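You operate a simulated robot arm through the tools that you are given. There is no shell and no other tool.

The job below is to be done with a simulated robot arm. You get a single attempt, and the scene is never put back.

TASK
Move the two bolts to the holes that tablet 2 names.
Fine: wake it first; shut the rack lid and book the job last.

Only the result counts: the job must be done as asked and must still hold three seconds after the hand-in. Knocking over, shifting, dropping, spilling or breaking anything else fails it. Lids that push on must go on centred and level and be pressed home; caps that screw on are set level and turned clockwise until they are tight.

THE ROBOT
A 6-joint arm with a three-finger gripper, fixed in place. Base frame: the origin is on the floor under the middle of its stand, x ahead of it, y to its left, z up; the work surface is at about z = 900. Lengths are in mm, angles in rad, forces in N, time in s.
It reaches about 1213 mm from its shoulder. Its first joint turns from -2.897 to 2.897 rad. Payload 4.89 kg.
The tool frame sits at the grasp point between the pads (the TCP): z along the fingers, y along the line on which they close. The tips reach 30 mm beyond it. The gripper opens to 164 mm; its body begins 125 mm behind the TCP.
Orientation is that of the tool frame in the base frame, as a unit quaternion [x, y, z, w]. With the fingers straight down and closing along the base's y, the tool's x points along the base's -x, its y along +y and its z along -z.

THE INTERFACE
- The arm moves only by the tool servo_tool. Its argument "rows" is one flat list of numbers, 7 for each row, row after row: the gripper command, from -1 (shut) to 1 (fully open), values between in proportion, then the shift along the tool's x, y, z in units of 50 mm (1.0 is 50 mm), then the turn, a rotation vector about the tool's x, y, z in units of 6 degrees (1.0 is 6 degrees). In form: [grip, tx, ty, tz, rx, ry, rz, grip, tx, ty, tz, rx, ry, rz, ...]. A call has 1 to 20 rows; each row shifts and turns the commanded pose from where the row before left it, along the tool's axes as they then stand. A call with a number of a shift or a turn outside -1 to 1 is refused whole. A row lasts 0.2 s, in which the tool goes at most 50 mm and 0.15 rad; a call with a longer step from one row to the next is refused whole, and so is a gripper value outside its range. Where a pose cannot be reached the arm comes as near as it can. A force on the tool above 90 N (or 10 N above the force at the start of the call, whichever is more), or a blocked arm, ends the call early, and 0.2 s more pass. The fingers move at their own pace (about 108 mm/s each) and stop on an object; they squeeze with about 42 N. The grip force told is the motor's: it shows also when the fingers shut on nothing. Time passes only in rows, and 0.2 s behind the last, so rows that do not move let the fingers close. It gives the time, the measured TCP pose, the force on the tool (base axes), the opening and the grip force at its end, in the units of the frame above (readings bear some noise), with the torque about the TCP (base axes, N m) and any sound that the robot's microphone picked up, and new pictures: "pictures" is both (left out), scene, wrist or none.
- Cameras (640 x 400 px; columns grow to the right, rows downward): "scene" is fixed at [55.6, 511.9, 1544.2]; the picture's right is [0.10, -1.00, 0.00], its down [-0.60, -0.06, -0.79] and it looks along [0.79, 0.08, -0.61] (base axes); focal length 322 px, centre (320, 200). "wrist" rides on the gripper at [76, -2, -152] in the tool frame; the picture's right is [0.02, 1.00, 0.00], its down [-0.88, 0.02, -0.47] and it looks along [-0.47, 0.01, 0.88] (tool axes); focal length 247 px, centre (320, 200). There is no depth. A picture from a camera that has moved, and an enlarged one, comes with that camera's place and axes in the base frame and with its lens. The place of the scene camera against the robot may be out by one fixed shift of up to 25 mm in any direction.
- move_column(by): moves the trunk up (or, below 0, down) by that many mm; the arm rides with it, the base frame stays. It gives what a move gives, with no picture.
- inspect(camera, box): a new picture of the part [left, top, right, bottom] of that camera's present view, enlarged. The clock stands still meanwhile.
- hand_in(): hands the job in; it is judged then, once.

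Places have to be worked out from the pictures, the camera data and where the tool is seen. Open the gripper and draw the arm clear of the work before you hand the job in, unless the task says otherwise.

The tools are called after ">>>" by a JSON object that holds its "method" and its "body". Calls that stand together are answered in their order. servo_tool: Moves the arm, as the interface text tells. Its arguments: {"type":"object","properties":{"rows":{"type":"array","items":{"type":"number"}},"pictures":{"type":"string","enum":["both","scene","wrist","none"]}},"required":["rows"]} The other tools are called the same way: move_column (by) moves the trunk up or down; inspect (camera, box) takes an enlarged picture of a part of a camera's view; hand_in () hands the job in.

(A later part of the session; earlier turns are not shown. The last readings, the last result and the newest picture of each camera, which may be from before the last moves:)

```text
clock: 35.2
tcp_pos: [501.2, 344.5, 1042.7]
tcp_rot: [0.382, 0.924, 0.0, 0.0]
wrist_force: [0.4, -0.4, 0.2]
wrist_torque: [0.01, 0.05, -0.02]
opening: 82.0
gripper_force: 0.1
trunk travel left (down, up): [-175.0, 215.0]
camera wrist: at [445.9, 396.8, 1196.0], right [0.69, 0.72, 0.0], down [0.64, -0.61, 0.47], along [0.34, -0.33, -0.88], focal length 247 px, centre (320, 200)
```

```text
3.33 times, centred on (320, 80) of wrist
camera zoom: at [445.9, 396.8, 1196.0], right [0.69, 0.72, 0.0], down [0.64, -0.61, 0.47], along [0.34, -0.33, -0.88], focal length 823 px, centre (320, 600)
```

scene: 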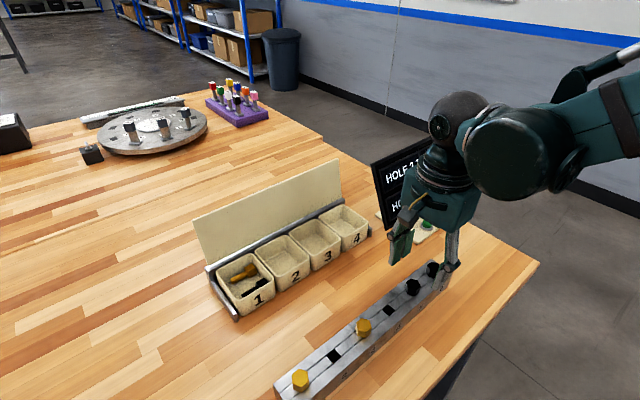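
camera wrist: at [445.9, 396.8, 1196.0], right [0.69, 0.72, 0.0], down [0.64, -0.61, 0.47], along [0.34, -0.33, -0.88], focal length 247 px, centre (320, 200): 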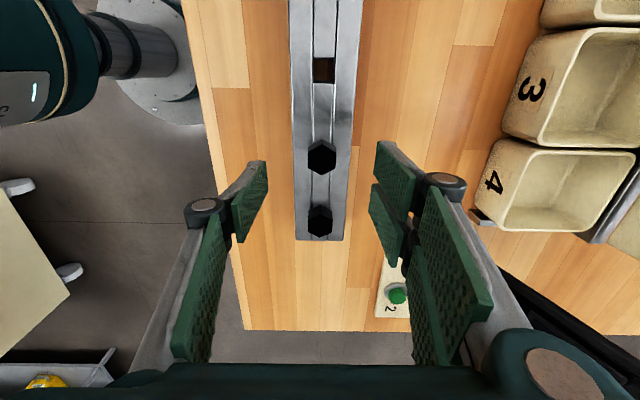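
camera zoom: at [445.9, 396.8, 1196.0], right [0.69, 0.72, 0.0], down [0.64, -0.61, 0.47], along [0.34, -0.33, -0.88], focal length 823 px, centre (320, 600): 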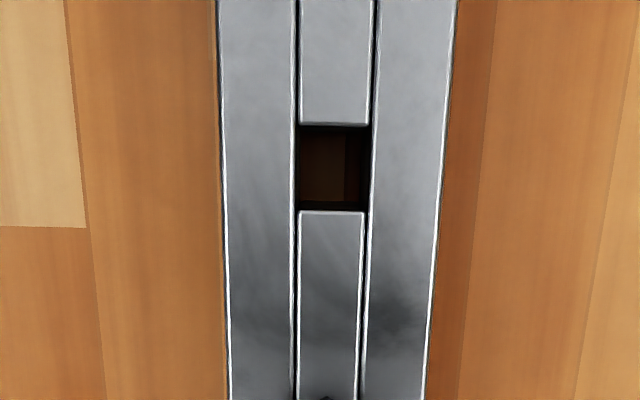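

Bolt 5 lies about 1.5 mm toward +x and 1.2 mm toward +y from the TCP; cross-checks with the arm's motion put the bar top near z ≈ 950 and the head top near 976, so last time I gripped rather high. I descend to about z 989 with the fingers straddling the bar and look before closing.

>>> {"method": "servo_tool", "body": {"rows": [0, 0.03, 0.024, 0.4, 0, 0, 0, 0, 0, 0, 0.4, 0, 0, 0, 0, 0, 0, 0.16, 0, 0, 0, 0, 0, 0, 0.1, 0, 0, 0, 0, 0, 0, 0, 0, 0, 0], "pictures": "both"}}

>>> {"method": "inspect", "body": {"camera": "scene", "box": [370, 230, 480, 310]}}

>>> {"method": "inspect", "body": {"camera": "wrist", "box": [240, 110, 400, 220]}}

```text
clock: 36.4
tcp_pos: [498.8, 347.2, 991.8]
tcp_rot: [0.383, 0.924, -0.001, 0.0]
wrist_force: [-0.1, -0.2, 1.0]
wrist_torque: [-0.03, 0.02, 0.01]
opening: 82.2
gripper_force: 0.0
trunk travel left (down, up): [-175.0, 215.0]
camera wrist: at [443.4, 400.5, 1145.0], right [0.69, 0.72, 0.0], down [0.64, -0.61, 0.47], along [0.34, -0.33, -0.88], focal length 247 px, centre (320, 200)
```

scene: 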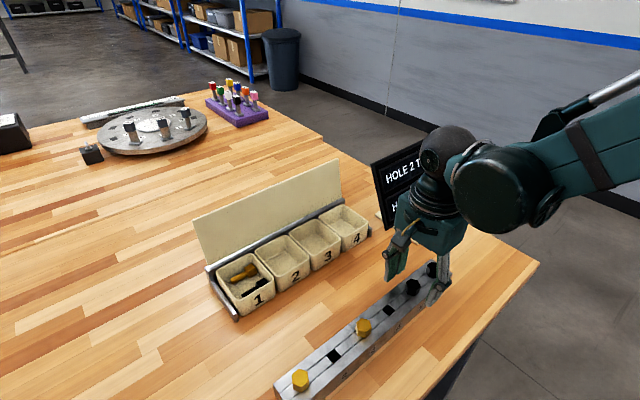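
wrist: 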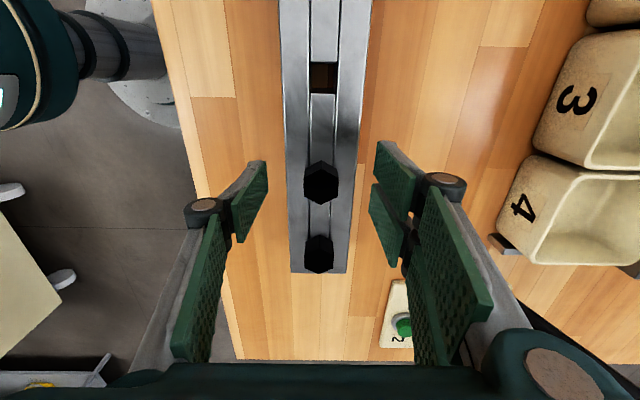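

```text
5.00 times, centred on (425, 270) of scene
camera zoom: at [55.6, 511.9, 1544.2], right [0.1, -1.0, 0.0], down [-0.6, -0.06, -0.79], along [0.79, 0.08, -0.61], focal length 1611 px, centre (-205, -150)
```

zoom: 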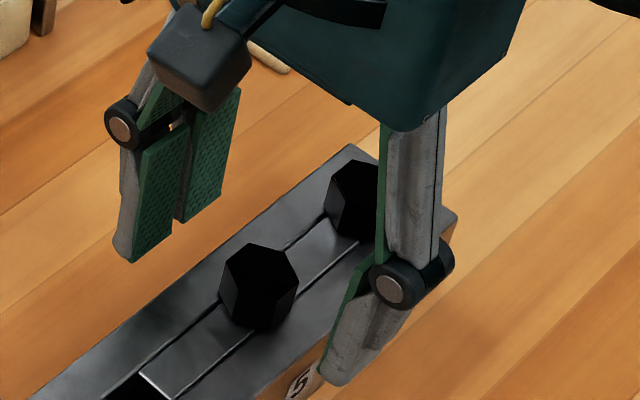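

```text
3.64 times, centred on (320, 165) of wrist
camera zoom: at [443.4, 400.5, 1145.0], right [0.69, 0.72, 0.0], down [0.64, -0.61, 0.47], along [0.34, -0.33, -0.88], focal length 898 px, centre (320, 327)
```

zoom: 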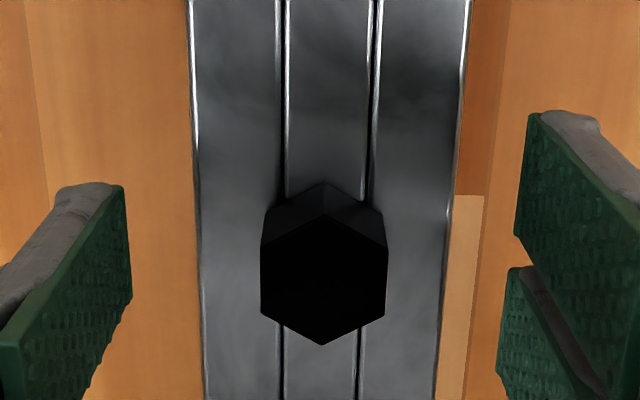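

The side view puts the tips about 8 mm above the bar top and the head is centred between the pads. I go 4 mm lower and close on the head.

>>> {"method": "servo_tool", "body": {"rows": [0, 0, 0, 0.08, 0, 0, 0, 0, 0, 0, 0, 0, 0, 0, -1, 0, 0, 0, 0, 0, 0, -1, 0, 0, 0, 0, 0, 0, -1, 0, 0, 0, 0, 0, 0, -1, 0, 0, 0, 0, 0, 0], "pictures": "wrist"}}

>>> {"method": "inspect", "body": {"camera": "scene", "box": [370, 230, 480, 310]}}

>>> {"method": "inspect", "body": {"camera": "wrist", "box": [240, 110, 400, 220]}}

```text
clock: 37.8
tcp_pos: [500.2, 348.4, 989.4]
tcp_rot: [0.383, 0.924, 0.0, 0.0]
wrist_force: [11.3, 11.3, 5.2]
wrist_torque: [0.34, -0.34, 0.21]
opening: 26.1
gripper_force: 41.7
trunk travel left (down, up): [-175.0, 215.0]
camera wrist: at [444.4, 400.6, 1141.1], right [0.69, 0.72, 0.0], down [0.64, -0.61, 0.47], along [0.34, -0.33, -0.88], focal length 247 px, centre (320, 200)
```

wrist: 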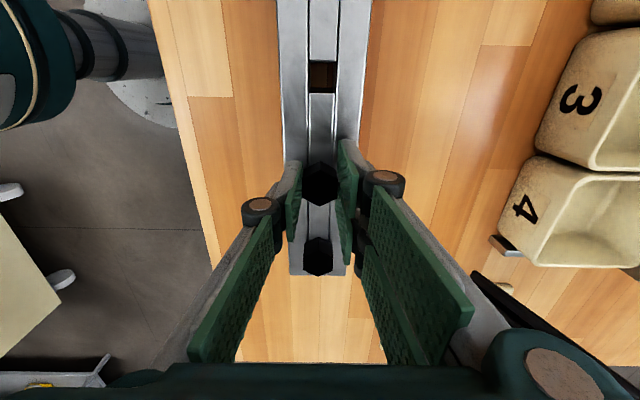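

```text
5.00 times, centred on (425, 270) of scene
camera zoom: at [55.6, 511.9, 1544.2], right [0.1, -1.0, 0.0], down [-0.6, -0.06, -0.79], along [0.79, 0.08, -0.61], focal length 1611 px, centre (-205, -150)
```

zoom: 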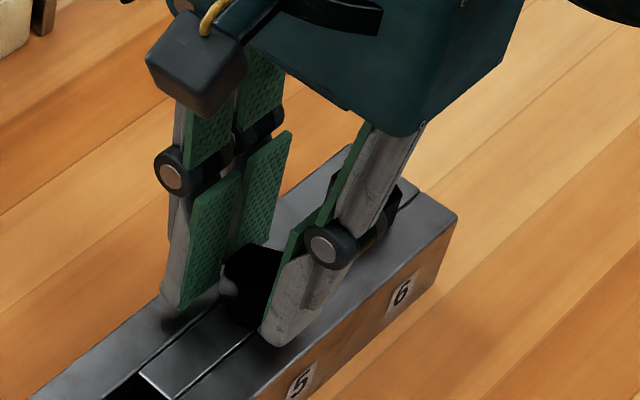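

```text
3.64 times, centred on (320, 165) of wrist
camera zoom: at [444.4, 400.6, 1141.1], right [0.69, 0.72, 0.0], down [0.64, -0.61, 0.47], along [0.34, -0.33, -0.88], focal length 898 px, centre (320, 327)
```

zoom: 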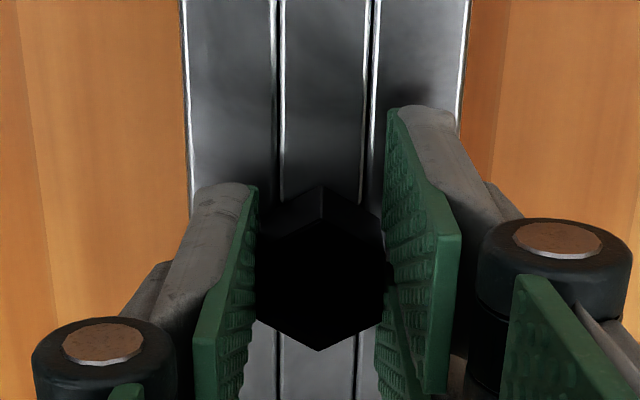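

Gripped again at 26.1 mm, with about 16 N side force toward +y as the bolt sits slightly that way. I ease 0.7 mm toward +y as with the first bolt.

>>> {"method": "servo_tool", "body": {"rows": [-1, 0, 0.014, 0, 0, 0, 0, -1, 0, 0, 0, 0, 0, 0], "pictures": "none"}}

```text
clock: 38.4
tcp_pos: [500.4, 347.4, 988.2]
tcp_rot: [0.382, 0.924, -0.001, 0.0]
wrist_force: [11.7, 8.8, 12.1]
wrist_torque: [0.17, -0.36, 0.21]
opening: 26.1
gripper_force: 42.4
trunk travel left (down, up): [-175.0, 215.0]
```

The side force is still 14 N with 12 N upward. I ease 0.7 mm more toward +y and up 1 mm.

>>> {"method": "servo_tool", "body": {"rows": [-1, 0, 0.014, -0.02, 0, 0, 0, -1, 0, 0, 0, 0, 0, 0], "pictures": "none"}}

```text
clock: 39.0
tcp_pos: [498.8, 346.4, 990.3]
tcp_rot: [0.383, 0.924, 0.0, 0.0]
wrist_force: [-1.1, -0.2, -1.0]
wrist_torque: [0.01, -0.05, -0.03]
opening: 26.2
gripper_force: 41.5
trunk travel left (down, up): [-175.0, 215.0]
heard: pop
```

Again a pop and the forces vanished: the bolt is free. I lift it 75 mm and view it.

>>> {"method": "servo_tool", "body": {"rows": [-1, 0, 0, -0.1, 0, 0, 0, -1, 0, 0, -0.2, 0, 0, 0, -1, 0, 0, -0.2, 0, 0, 0, -1, 0, 0, -0.2, 0, 0, 0, -1, 0, 0, -0.2, 0, 0, 0, -1, 0, 0, -0.2, 0, 0, 0, -1, 0, 0, -0.2, 0, 0, 0, -1, 0, 0, -0.2, 0, 0, 0, -1, 0, 0, 0, 0, 0, 0], "pictures": "both"}}

>>> {"method": "inspect", "body": {"camera": "wrist", "box": [270, 110, 370, 210]}}

>>> {"method": "inspect", "body": {"camera": "wrist", "box": [270, 20, 370, 130]}}

>>> {"method": "inspect", "body": {"camera": "scene", "box": [370, 220, 480, 310]}}

```text
clock: 41.0
tcp_pos: [499.1, 348.2, 1065.3]
tcp_rot: [0.382, 0.924, 0.0, 0.0]
wrist_force: [0.1, -0.4, 0.0]
wrist_torque: [0.01, 0.03, -0.01]
opening: 26.1
gripper_force: 41.7
trunk travel left (down, up): [-175.0, 215.0]
camera wrist: at [444.0, 400.7, 1217.4], right [0.69, 0.72, 0.0], down [0.64, -0.61, 0.47], along [0.34, -0.33, -0.88], focal length 247 px, centre (320, 200)
```

scene: 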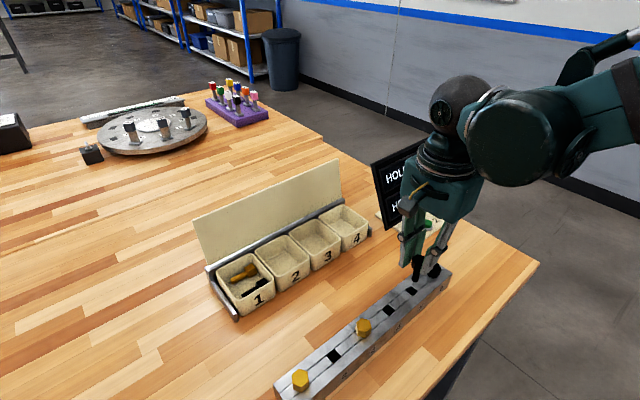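
wrist: 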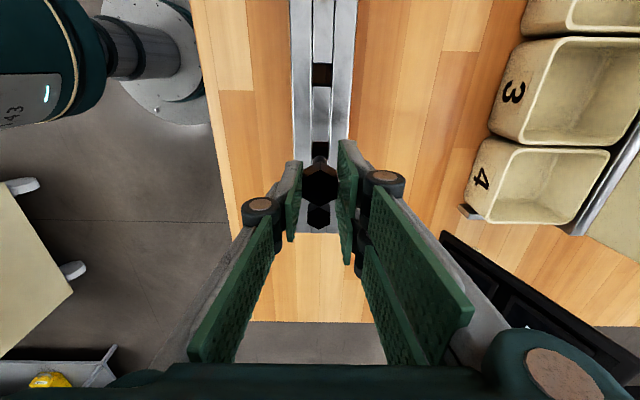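

```text
4.00 times, centred on (320, 160) of wrist
camera zoom: at [444.0, 400.7, 1217.4], right [0.69, 0.72, 0.0], down [0.64, -0.61, 0.47], along [0.34, -0.33, -0.88], focal length 988 px, centre (320, 360)
```

zoom: 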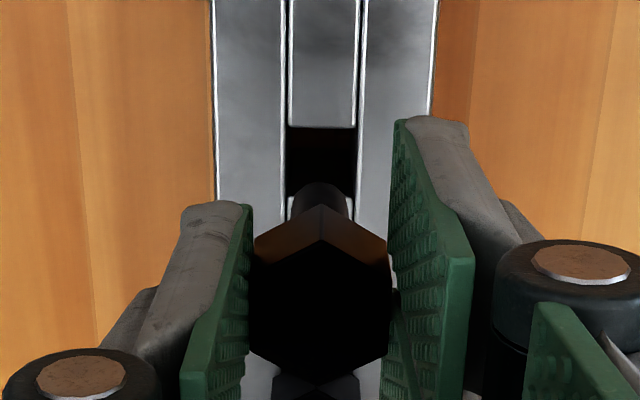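

```text
3.64 times, centred on (320, 75) of wrist
camera zoom: at [444.0, 400.7, 1217.4], right [0.69, 0.72, 0.0], down [0.64, -0.61, 0.47], along [0.34, -0.33, -0.88], focal length 898 px, centre (320, 654)
```

zoom: 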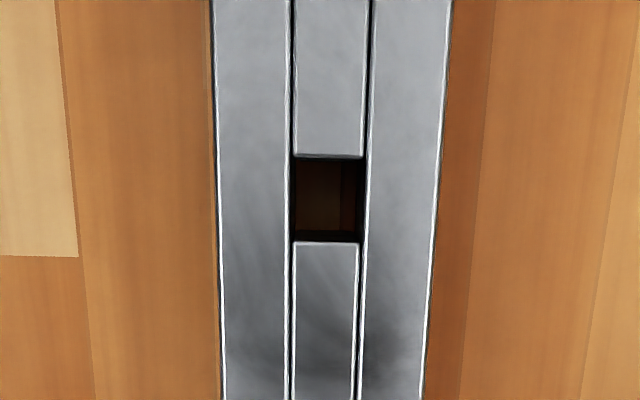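

```text
4.44 times, centred on (425, 265) of scene
camera zoom: at [55.6, 511.9, 1544.2], right [0.1, -1.0, 0.0], down [-0.6, -0.06, -0.79], along [0.79, 0.08, -0.61], focal length 1432 px, centre (-147, -89)
```

zoom: 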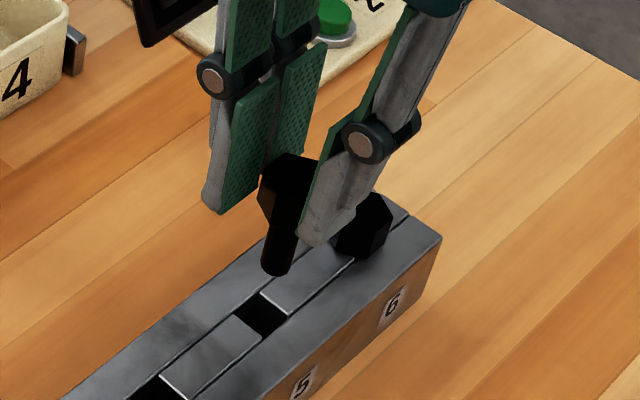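

The black bolt is clear of hole 5 and hangs in line with the bar. I shift it 75 mm (one pitch) along tool +x to above hole 4 and re-measure.

>>> {"method": "servo_tool", "body": {"rows": [-1, 0.375, 0.003, 0, 0, 0, 0, -1, 0.375, 0.003, 0, 0, 0, 0, -1, 0.375, 0.003, 0, 0, 0, 0, -1, 0.375, 0.003, 0, 0, 0, 0, -1, 0, 0, 0, 0, 0, 0, -1, 0, 0, 0, 0, 0, 0], "pictures": "wrist"}}

>>> {"method": "inspect", "body": {"camera": "wrist", "box": [270, 110, 370, 210]}}

>>> {"method": "inspect", "body": {"camera": "scene", "box": [350, 230, 450, 330]}}

```text
clock: 42.4
tcp_pos: [446.4, 402.1, 1066.2]
tcp_rot: [0.382, 0.924, 0.0, 0.0]
wrist_force: [0.6, -0.2, -0.5]
wrist_torque: [-0.01, -0.04, 0.03]
opening: 25.8
gripper_force: 41.8
trunk travel left (down, up): [-175.0, 215.0]
camera wrist: at [390.4, 454.7, 1219.2], right [0.69, 0.72, 0.0], down [0.64, -0.61, 0.47], along [0.34, -0.33, -0.88], focal length 247 px, centre (320, 200)
```

wrist: 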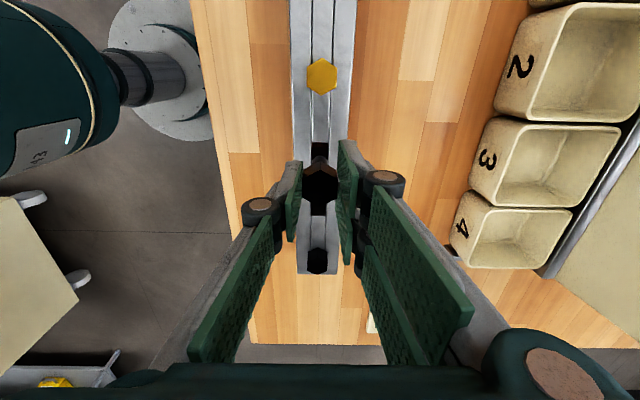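

```text
4.00 times, centred on (320, 160) of wrist
camera zoom: at [390.4, 454.7, 1219.2], right [0.69, 0.72, 0.0], down [0.64, -0.61, 0.47], along [0.34, -0.33, -0.88], focal length 988 px, centre (320, 360)
```

zoom: 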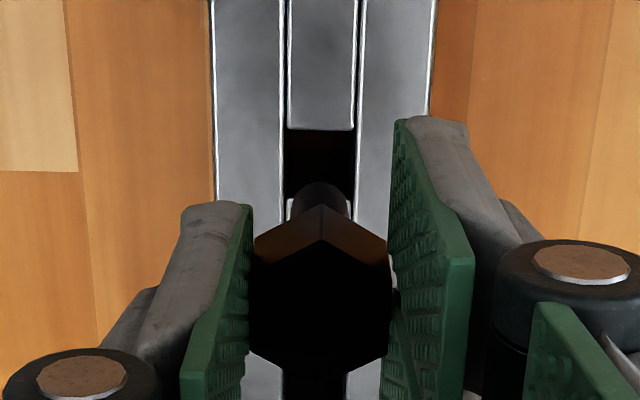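

```text
4.00 times, centred on (400, 280) of scene
camera zoom: at [55.6, 511.9, 1544.2], right [0.1, -1.0, 0.0], down [-0.6, -0.06, -0.79], along [0.79, 0.08, -0.61], focal length 1289 px, centre (0, -120)
```

zoom: 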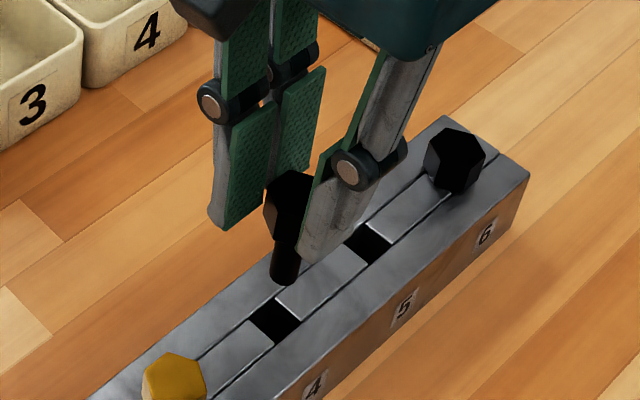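

Hole 4's edge appears at the same place as hole 5's did, within about 0.6 mm. I lower 60 mm into hole 4, slowing down as I go.

>>> {"method": "servo_tool", "body": {"rows": [-1, -0.01, 0, 0.2, 0, 0, 0, -1, 0, 0, 0.2, 0, 0, 0, -1, 0, 0, 0.2, 0, 0, 0, -1, 0, 0, 0.1, 0, 0, 0, -1, 0, 0, 0.1, 0, 0, 0, -1, 0, 0, 0.1, 0, 0, 0, -1, 0, 0, 0.1, 0, 0, 0, -1, 0, 0, 0.1, 0, 0, 0, -1, 0, 0, 0.1, 0, 0, 0], "pictures": "wrist"}}

>>> {"method": "inspect", "body": {"camera": "wrist", "box": [270, 110, 370, 210]}}

>>> {"method": "inspect", "body": {"camera": "scene", "box": [350, 230, 450, 330]}}

```text
clock: 44.4
tcp_pos: [446.7, 400.3, 1004.7]
tcp_rot: [0.383, 0.924, -0.001, 0.0]
wrist_force: [0.9, -0.1, -0.8]
wrist_torque: [0.02, -0.03, 0.0]
opening: 26.0
gripper_force: 41.8
trunk travel left (down, up): [-175.0, 215.0]
camera wrist: at [390.9, 453.9, 1157.6], right [0.69, 0.72, 0.0], down [0.64, -0.61, 0.47], along [0.34, -0.33, -0.88], focal length 247 px, centre (320, 200)
```

wrist: 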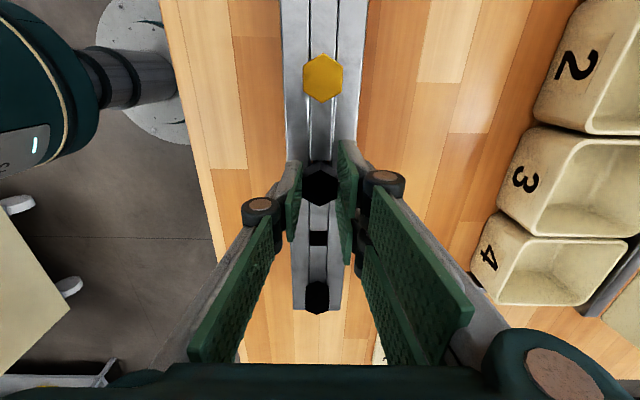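

```text
4.00 times, centred on (320, 160) of wrist
camera zoom: at [390.9, 453.9, 1157.6], right [0.69, 0.72, 0.0], down [0.64, -0.61, 0.47], along [0.34, -0.33, -0.88], focal length 988 px, centre (320, 360)
```

zoom: 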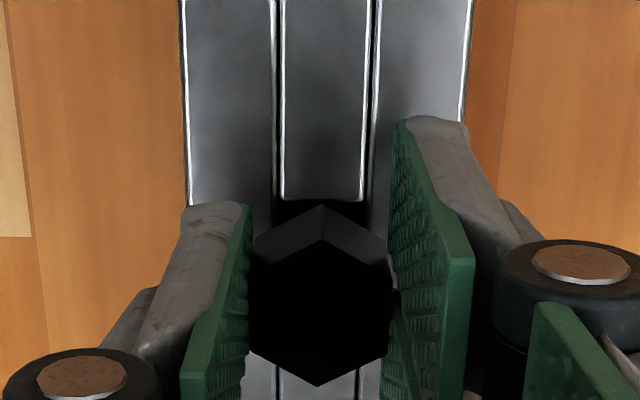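

```text
4.00 times, centred on (400, 280) of scene
camera zoom: at [55.6, 511.9, 1544.2], right [0.1, -1.0, 0.0], down [-0.6, -0.06, -0.79], along [0.79, 0.08, -0.61], focal length 1289 px, centre (0, -120)
```

zoom: 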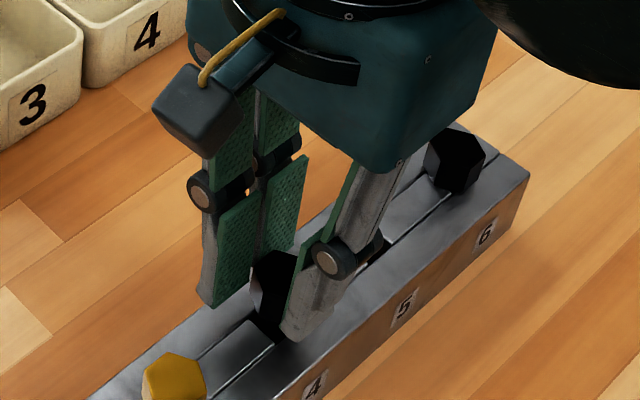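

The shank is well inside hole 4 without contact. I lower the remaining 10+ mm in small steps until it seats.

>>> {"method": "servo_tool", "body": {"rows": [-1, 0, 0, 0.08, 0, 0, 0, -1, 0, 0, 0.06, 0, 0, 0, -1, 0, 0, 0.04, 0, 0, 0, -1, 0, 0, 0.02, 0, 0, 0, -1, 0, 0, 0.02, 0, 0, 0, -1, 0, 0, 0.02, 0, 0, 0], "pictures": "none"}}

```text
clock: 45.8
tcp_pos: [447.0, 399.6, 992.7]
tcp_rot: [0.382, 0.924, 0.0, 0.001]
wrist_force: [-0.2, 0.0, -1.0]
wrist_torque: [0.01, -0.01, -0.01]
opening: 26.3
gripper_force: 42.3
trunk travel left (down, up): [-175.0, 215.0]
```

Still no contact at z ≈ 993. I go on in 1 mm steps.

>>> {"method": "servo_tool", "body": {"rows": [-1, 0, 0, 0.02, 0, 0, 0, -1, 0, 0, 0.02, 0, 0, 0, -1, 0, 0, 0.02, 0, 0, 0], "pictures": "none"}}

```text
clock: 46.6
tcp_pos: [446.2, 401.0, 991.9]
tcp_rot: [0.383, 0.924, 0.001, 0.0]
wrist_force: [2.5, 3.1, 26.0]
wrist_torque: [0.01, -0.13, 0.0]
opening: 26.3
gripper_force: 42.2
trunk travel left (down, up): [-175.0, 215.0]
```

Contact with 26 N at z ≈ 991, the height at which it left hole 5, so it is seated. I release and rise straight up to check.

>>> {"method": "servo_tool", "body": {"rows": [-0.4, 0, 0, -0.02, 0, 0, 0, -0.3, 0, 0, 0, 0, 0, 0, -0.2, 0, 0, 0, 0, 0, 0, -0.2, 0, 0, -0.4, 0, 0, 0, -0.2, 0, 0, -0.6, 0, 0, 0, -0.2, 0, 0, -0.8, 0, 0, 0, -0.2, 0, 0, -0.8, 0, 0, 0, -0.2, 0, 0, -0.8, 0, 0, 0, -0.2, 0, 0, -0.8, 0, 0, 0, -0.2, 0, 0, 0, 0, 0, 0], "pictures": "both"}}

>>> {"method": "inspect", "body": {"camera": "scene", "box": [340, 250, 460, 350]}}

>>> {"method": "inspect", "body": {"camera": "wrist", "box": [270, 60, 370, 240]}}

```text
clock: 48.8
tcp_pos: [446.2, 404.6, 1203.7]
tcp_rot: [0.382, 0.924, 0.0, 0.0]
wrist_force: [-0.7, -0.2, -0.2]
wrist_torque: [0.02, -0.03, -0.02]
opening: 65.7
gripper_force: 0.0
trunk travel left (down, up): [-175.0, 215.0]
camera wrist: at [390.4, 456.4, 1356.0], right [0.69, 0.72, 0.0], down [0.64, -0.61, 0.47], along [0.34, -0.33, -0.88], focal length 247 px, centre (320, 200)
```

scene: 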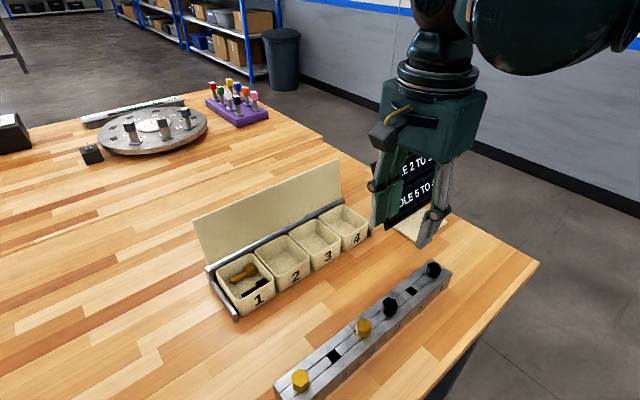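
wrist: 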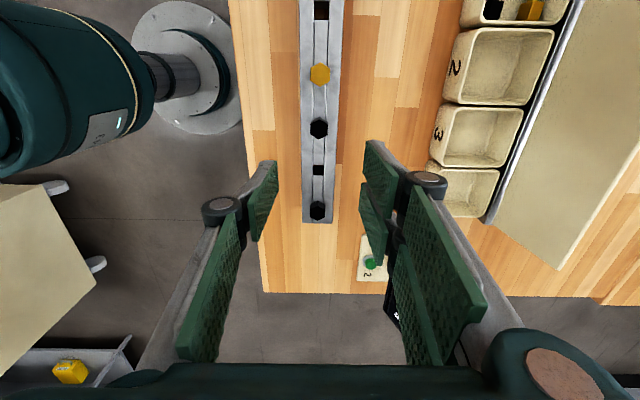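

```text
4.00 times, centred on (400, 300) of scene
camera zoom: at [55.6, 511.9, 1544.2], right [0.1, -1.0, 0.0], down [-0.6, -0.06, -0.79], along [0.79, 0.08, -0.61], focal length 1289 px, centre (0, -200)
```

zoom: 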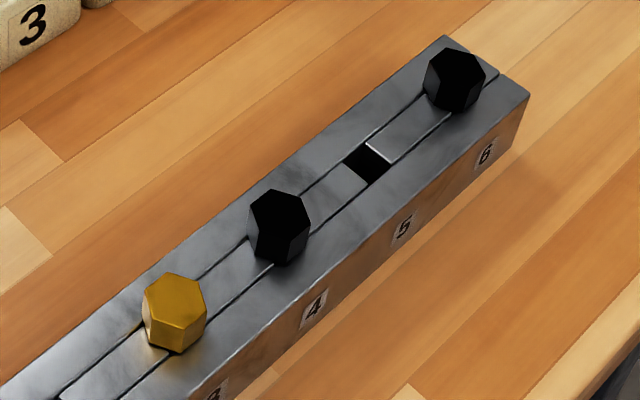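

```text
2.22 times, centred on (320, 150) of wrist
camera zoom: at [390.4, 456.4, 1356.0], right [0.69, 0.72, 0.0], down [0.64, -0.61, 0.47], along [0.34, -0.33, -0.88], focal length 549 px, centre (320, 311)
```

zoom: 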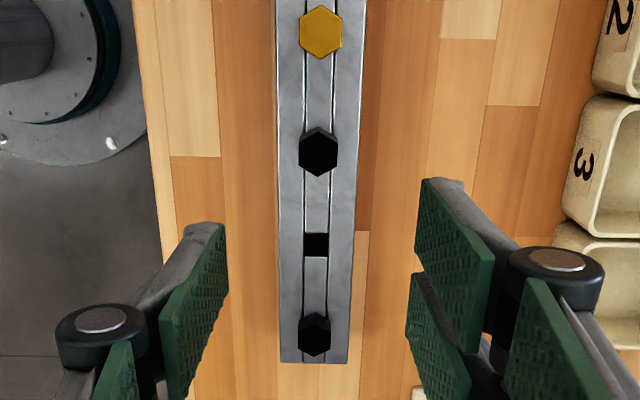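

Holes 3 and 4 are now filled and both heads sit flush. Next I look for what "booking" could mean: there are objects at the lower left of the wrist view, beside the robot, so I enlarge them.

>>> {"method": "inspect", "body": {"camera": "wrist", "box": [0, 300, 180, 400]}}

>>> {"method": "inspect", "body": {"camera": "wrist", "box": [0, 160, 130, 330]}}

>>> {"method": "inspect", "body": {"camera": "scene", "box": [0, 80, 130, 190]}}

>>> {"method": "inspect", "body": {"camera": "scene", "box": [70, 70, 220, 160]}}

>>> {"method": "inspect", "body": {"camera": "scene", "box": [190, 70, 270, 130]}}

```text
3.56 times, centred on (90, 350) of wrist
camera zoom: at [390.4, 456.4, 1356.0], right [0.69, 0.72, 0.0], down [0.64, -0.61, 0.47], along [0.34, -0.33, -0.88], focal length 878 px, centre (1138, -333)
```

zoom: 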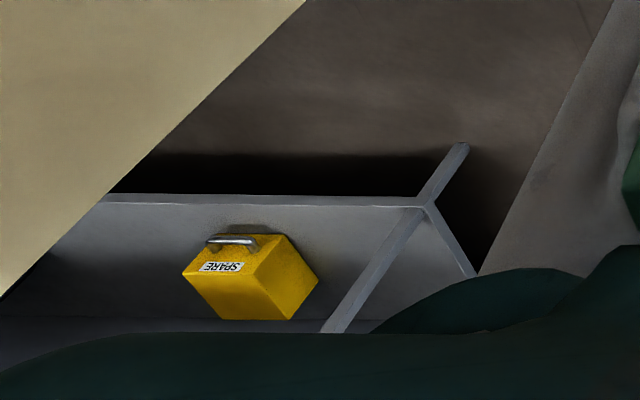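

```text
2.35 times, centred on (65, 245) of wrist
camera zoom: at [390.4, 456.4, 1356.0], right [0.69, 0.72, 0.0], down [0.64, -0.61, 0.47], along [0.34, -0.33, -0.88], focal length 581 px, centre (920, 94)
```

zoom: 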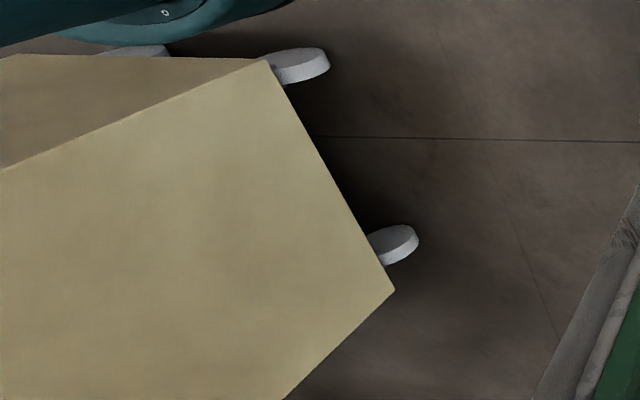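

```text
3.64 times, centred on (65, 135) of scene
camera zoom: at [55.6, 511.9, 1544.2], right [0.1, -1.0, 0.0], down [-0.6, -0.06, -0.79], along [0.79, 0.08, -0.61], focal length 1172 px, centre (1247, 436)
```

zoom: 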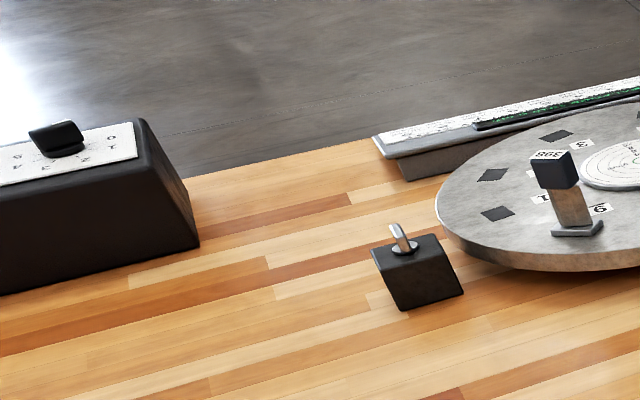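

```text
4.27 times, centred on (145, 115) of scene
camera zoom: at [55.6, 511.9, 1544.2], right [0.1, -1.0, 0.0], down [-0.6, -0.06, -0.79], along [0.79, 0.08, -0.61], focal length 1375 px, centre (1067, 563)
```

zoom: 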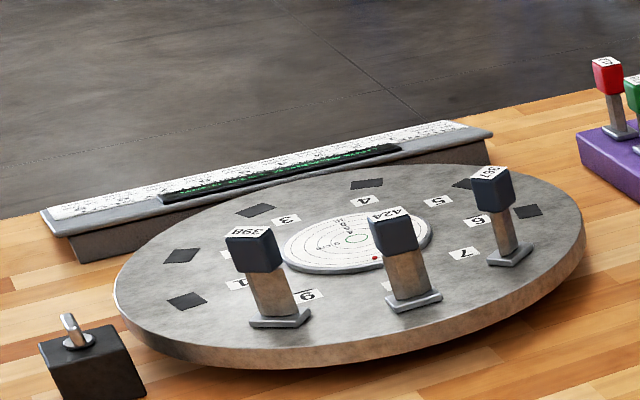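

```text
6.67 times, centred on (230, 100) of scene
camera zoom: at [55.6, 511.9, 1544.2], right [0.1, -1.0, 0.0], down [-0.6, -0.06, -0.79], along [0.79, 0.08, -0.61], focal length 2148 px, centre (920, 867)
```

zoom: 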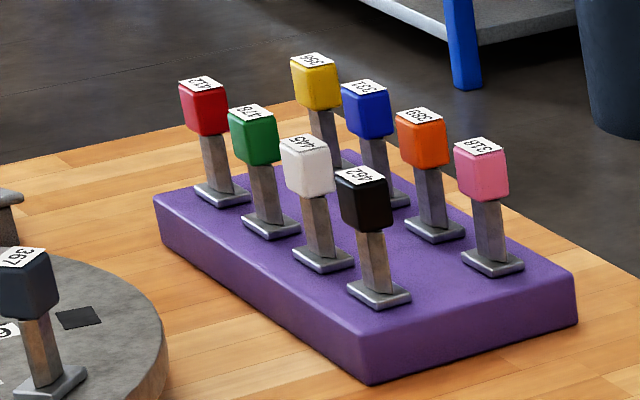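

The far items (turntable, keys, dial box) are well out of reach, so I still have to find the booking device. I rise and move over the rack to look behind the lid and around.

>>> {"method": "servo_tool", "body": {"rows": [-0.2, -0.06, 0.801, -0.324, 0, 0, 0, -0.2, -0.06, 0.801, -0.324, 0, 0, 0, -0.2, -0.06, 0.801, -0.324, 0, 0, 0, -0.2, -0.06, 0.801, -0.324, 0, 0, 0, -0.2, -0.06, 0.801, -0.324, 0, 0, 0, -0.2, -0.06, 0.801, -0.324, 0, 0, 0, -0.2, -0.06, 0.801, -0.324, 0, 0, 0, -0.2, -0.06, 0.801, -0.324, 0, 0, 0, -0.2, -0.06, 0.801, -0.324, 0, 0, 0], "pictures": "both"}}

```text
clock: 50.8
tcp_pos: [722.1, 636.5, 1349.8]
tcp_rot: [0.382, 0.924, -0.001, 0.0]
wrist_force: [-0.5, -0.9, 0.7]
wrist_torque: [0.16, -0.17, 0.0]
opening: 65.5
gripper_force: 0.0
trunk travel left (down, up): [-175.0, 215.0]
camera wrist: at [666.1, 689.4, 1502.9], right [0.69, 0.72, 0.0], down [0.64, -0.61, 0.47], along [0.34, -0.33, -0.88], focal length 247 px, centre (320, 200)
```

scene: 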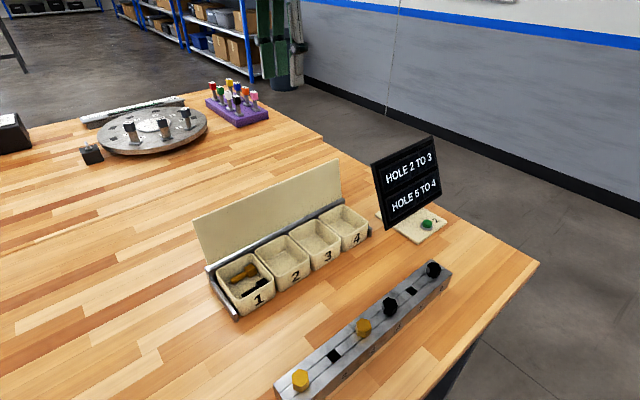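
wrist: 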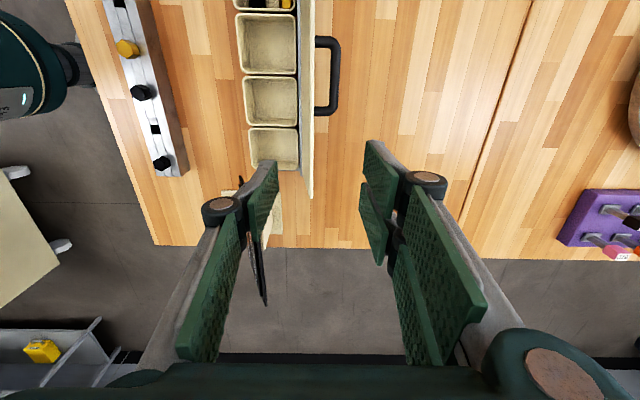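

The lid has a U-shaped handle on its back. Before closing it, I swing the arm to the left side of the robot to look at the part of the table that no camera has shown yet.

>>> {"method": "servo_tool", "body": {"rows": [-1, 0.715, -0.479, 0.06, 0, 0, 0, -1, 0.715, -0.479, 0.06, 0, 0, 0, -1, 0.715, -0.479, 0.06, 0, 0, 0, -1, 0.715, -0.479, 0.06, 0, 0, 0, -1, 0.715, -0.479, 0.06, 0, 0, 0, -1, 0.715, -0.479, 0.06, 0, 0, 0, -1, 0.715, -0.479, 0.06, 0, 0, 0, -1, 0.715, -0.479, 0.06, 0, 0, 0, -1, 0.715, -0.479, 0.06, 0, 0, 0, -1, 0.715, -0.479, 0.06, 0, 0, 0, -1, 0, 0, 0, 0, 0, -1, -1, 0, 0, 0, 0, 0, -1, -1, 0, 0, 0, 0, 0, -1, -1, 0, 0, 0, 0, 0, -1, -1, 0, 0, 0, 0, 0, -1, -1, 0, 0, 0, 0, 0, -1, -1, 0, 0, 0, 0, 0, -1, -1, 0, 0, 0, 0, 0, -1, -1, 0, 0, 0, 0, 0, -1, -1, 0, 0, 0, 0, 0, -1], "pictures": "wrist"}}

```text
clock: 55.0
tcp_pos: [301.0, 720.3, 1317.2]
tcp_rot: [-0.13, 0.991, 0.0, 0.0]
wrist_force: [-0.2, -0.3, -0.1]
wrist_torque: [0.03, -0.01, 0.03]
opening: 0.1
gripper_force: 41.8
trunk travel left (down, up): [-175.0, 215.0]
camera wrist: at [226.8, 698.9, 1470.1], right [-0.28, 0.96, 0.0], down [0.85, 0.25, 0.47], along [0.45, 0.13, -0.88], focal length 247 px, centre (320, 200)
```

wrist: 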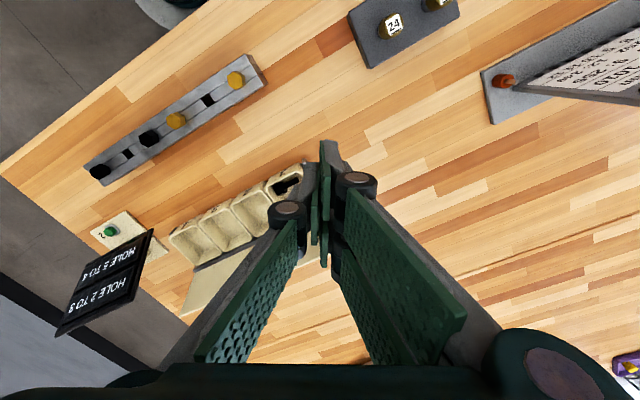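

There is more on the table here: a dark block with numbered keys ("24") and a stand with text and an orange knob. I enlarge these.

>>> {"method": "inspect", "body": {"camera": "wrist", "box": [460, 0, 640, 140]}}

>>> {"method": "inspect", "body": {"camera": "wrist", "box": [330, 0, 480, 90]}}

```text
2.86 times, centred on (550, 70) of wrist
camera zoom: at [226.8, 698.9, 1470.1], right [-0.28, 0.96, 0.0], down [0.85, 0.25, 0.47], along [0.45, 0.13, -0.88], focal length 706 px, centre (-337, 571)
```

zoom: 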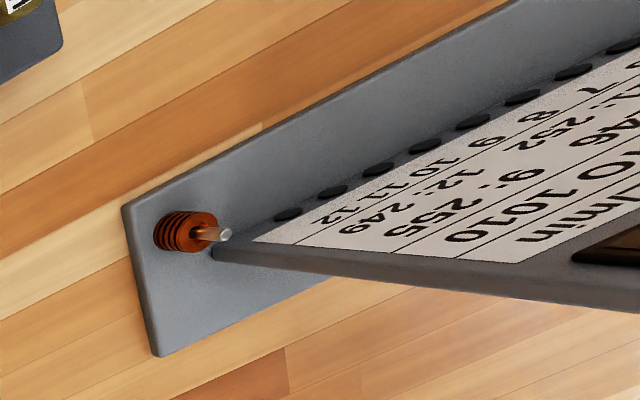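

```text
4.27 times, centred on (405, 45) of wrist
camera zoom: at [226.8, 698.9, 1470.1], right [-0.28, 0.96, 0.0], down [0.85, 0.25, 0.47], along [0.45, 0.13, -0.88], focal length 1054 px, centre (-43, 861)
```

zoom: 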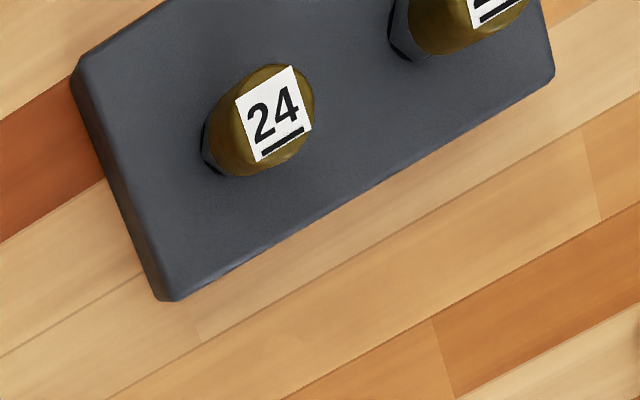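

It looks like a chart board with a spring-like knob and a block with numbered brass pieces. I turn the camera further left to see all of it.

>>> {"method": "servo_tool", "body": {"rows": [-1, 0, 0, 0, 0, 0, -1, -1, 0, 0, 0, 0, 0, -1, -1, 0, 0, 0, 0, 0, -1, -1, 0, 0, 0, 0, 0, -1, -1, 0, 0, 0, 0, 0, -1, -1, 0, 0, 0, 0, 0, -1, -1, 0, 0, 0, 0, 0, -1, -1, 0, 0, 0, 0, 0, -1, -1, 0, 0, 0, 0, 0, -1, -1, 0, 0, 0, 0, 0, -1, -1, 0, 0, 0, 0, 0, -1, -1, 0, 0, 0, 0, 0, -1, -1, 0, 0, 0, 0, 0, -1, -1, 0, 0, 0, 0, 0, -1, -1, 0, 0, 0, 0, 0, -1], "pictures": "wrist"}}

>>> {"method": "inspect", "body": {"camera": "wrist", "box": [0, 0, 640, 200]}}

```text
clock: 58.2
tcp_pos: [299.7, 721.5, 1317.8]
tcp_rot: [0.794, -0.608, 0.001, 0.0]
wrist_force: [-0.4, 0.4, 0.5]
wrist_torque: [-0.01, 0.04, -0.02]
opening: 0.0
gripper_force: 42.2
trunk travel left (down, up): [-175.0, 215.0]
camera wrist: at [319.8, 648.4, 1470.4], right [-0.96, -0.28, 0.0], down [-0.25, 0.85, 0.47], along [-0.13, 0.45, -0.88], focal length 247 px, centre (320, 200)
```

wrist: 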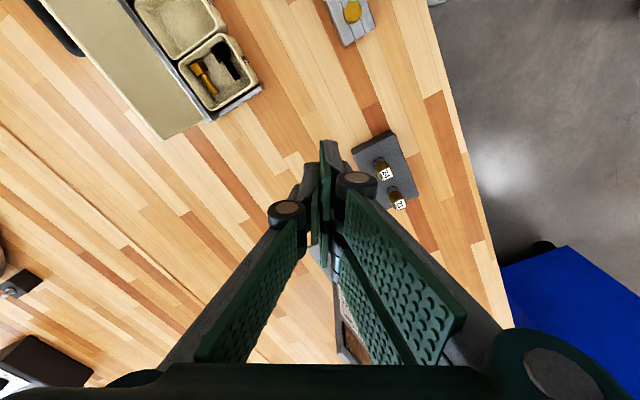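

```text
1.00 times, centred on (320, 100) of wrist (not enlarged: the box is as wide or as high as the picture)
camera zoom: at [319.8, 648.4, 1470.4], right [-0.96, -0.28, 0.0], down [-0.25, 0.85, 0.47], along [-0.13, 0.45, -0.88], focal length 247 px, centre (320, 300)
```

zoom: 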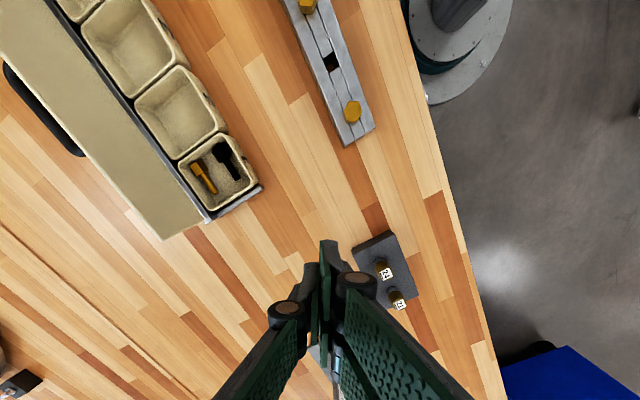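

The fingers block the view of the chart board. I open the gripper and shift a little toward it.

>>> {"method": "servo_tool", "body": {"rows": [1, -0.6, 0.6, 0, 0, 0, 0, 1, -0.6, 0.6, 0, 0, 0, 0, 1, 0, 0.6, 0, 0, 0, 0, 1, 0, 0, 0, 0, 0, 0], "pictures": "wrist"}}

>>> {"method": "inspect", "body": {"camera": "wrist", "box": [240, 60, 440, 360]}}

```text
clock: 59.4
tcp_pos: [244.6, 758.1, 1312.5]
tcp_rot: [0.774, -0.633, 0.0, 0.0]
wrist_force: [-0.5, 0.6, 0.5]
wrist_torque: [-0.11, -0.08, 0.01]
opening: 164.0
gripper_force: 0.1
trunk travel left (down, up): [-175.0, 215.0]
stopped in row 4: the arm was blocked; the commanded pose is now the measured one
camera wrist: at [260.9, 682.6, 1466.0], right [-0.98, -0.22, 0.0], down [-0.19, 0.86, 0.47], along [-0.1, 0.46, -0.88], focal length 247 px, centre (320, 200)
```

wrist: 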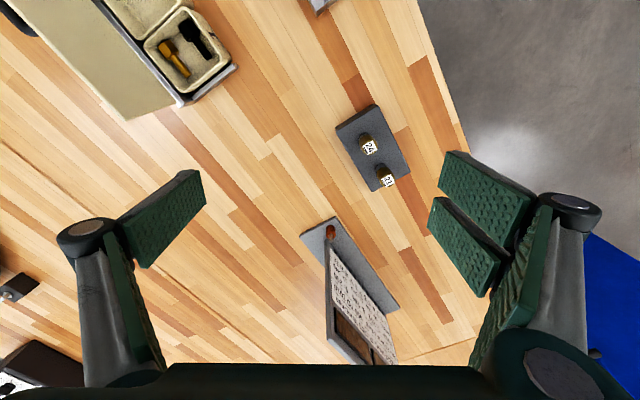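

```text
1.33 times, centred on (340, 210) of wrist
camera zoom: at [260.9, 682.6, 1466.0], right [-0.98, -0.22, 0.0], down [-0.19, 0.86, 0.47], along [-0.1, 0.46, -0.88], focal length 329 px, centre (293, 187)
```

zoom: 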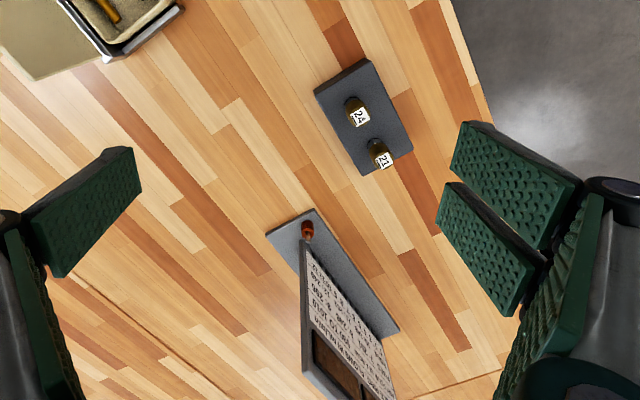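

The arm met a joint limit (blocked), so I stop turning that way. I enlarge the chart board and the block from here.

>>> {"method": "inspect", "body": {"camera": "wrist", "box": [290, 210, 420, 365]}}

>>> {"method": "inspect", "body": {"camera": "wrist", "box": [320, 240, 400, 300]}}

>>> {"method": "inspect", "body": {"camera": "wrist", "box": [320, 290, 410, 365]}}

>>> {"method": "inspect", "body": {"camera": "wrist", "box": [330, 95, 420, 195]}}

```text
2.58 times, centred on (355, 288) of wrist
camera zoom: at [260.9, 682.6, 1466.0], right [-0.98, -0.22, 0.0], down [-0.19, 0.86, 0.47], along [-0.1, 0.46, -0.88], focal length 637 px, centre (230, -26)
```

zoom: 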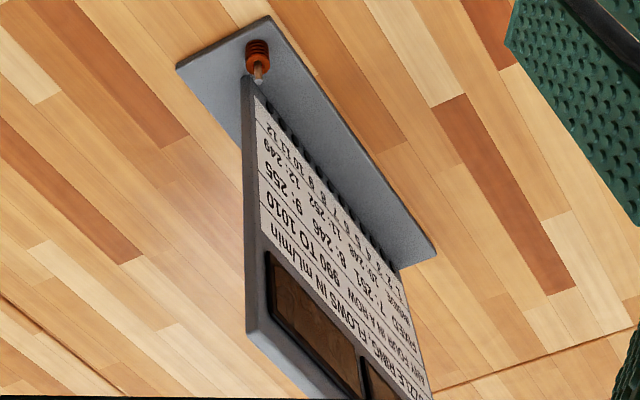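

```text
6.67 times, centred on (360, 270) of wrist
camera zoom: at [260.9, 682.6, 1466.0], right [-0.98, -0.22, 0.0], down [-0.19, 0.86, 0.47], along [-0.1, 0.46, -0.88], focal length 1646 px, centre (53, -267)
```

zoom: 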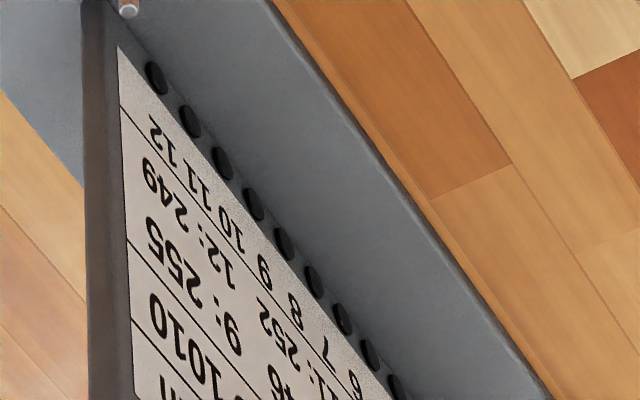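

```text
5.33 times, centred on (365, 328) of wrist
camera zoom: at [260.9, 682.6, 1466.0], right [-0.98, -0.22, 0.0], down [-0.19, 0.86, 0.47], along [-0.1, 0.46, -0.88], focal length 1317 px, centre (80, -480)
```

zoom: 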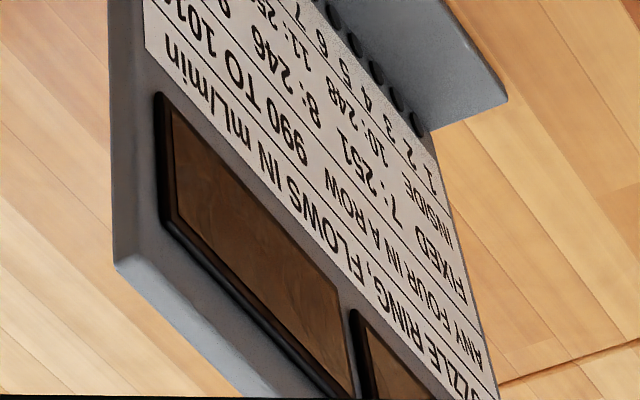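

```text
4.00 times, centred on (375, 145) of wrist
camera zoom: at [260.9, 682.6, 1466.0], right [-0.98, -0.22, 0.0], down [-0.19, 0.86, 0.47], along [-0.1, 0.46, -0.88], focal length 988 px, centre (100, 420)
```

zoom: 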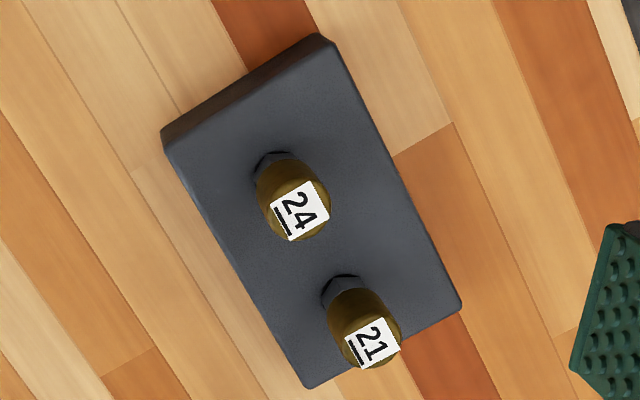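

This is a nozzle chart with spare numbered nozzles, which seems to belong to a different job. I tilt the camera up to survey the rest of this end of the table for a booking device.

>>> {"method": "servo_tool", "body": {"rows": [1, 0, 0, 0, 0, -1, 0, 1, 0, 0, 0, 0, -1, 0, 1, 0, 0, 0, 0, -1, 0, 1, 0, 0, 0, 0, -1, 0, 1, 0, 0, 0, 0, -1, 0, 1, 0, 0, 0, 0, 0, 0], "pictures": "wrist"}}

```text
clock: 60.8
tcp_pos: [240.7, 756.3, 1313.6]
tcp_rot: [0.75, -0.609, -0.201, -0.163]
wrist_force: [-0.1, -0.8, 0.0]
wrist_torque: [0.04, -0.03, 0.02]
opening: 164.1
gripper_force: 0.1
trunk travel left (down, up): [-175.0, 215.0]
camera wrist: at [270.3, 616.8, 1407.7], right [-0.97, -0.22, -0.01], down [-0.13, 0.51, 0.85], along [-0.18, 0.83, -0.53], focal length 247 px, centre (320, 200)
```

wrist: 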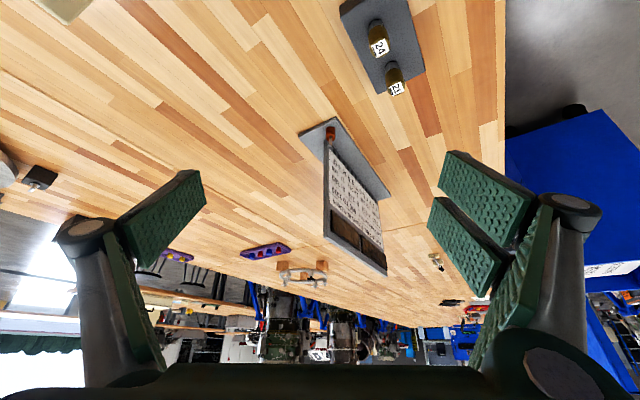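

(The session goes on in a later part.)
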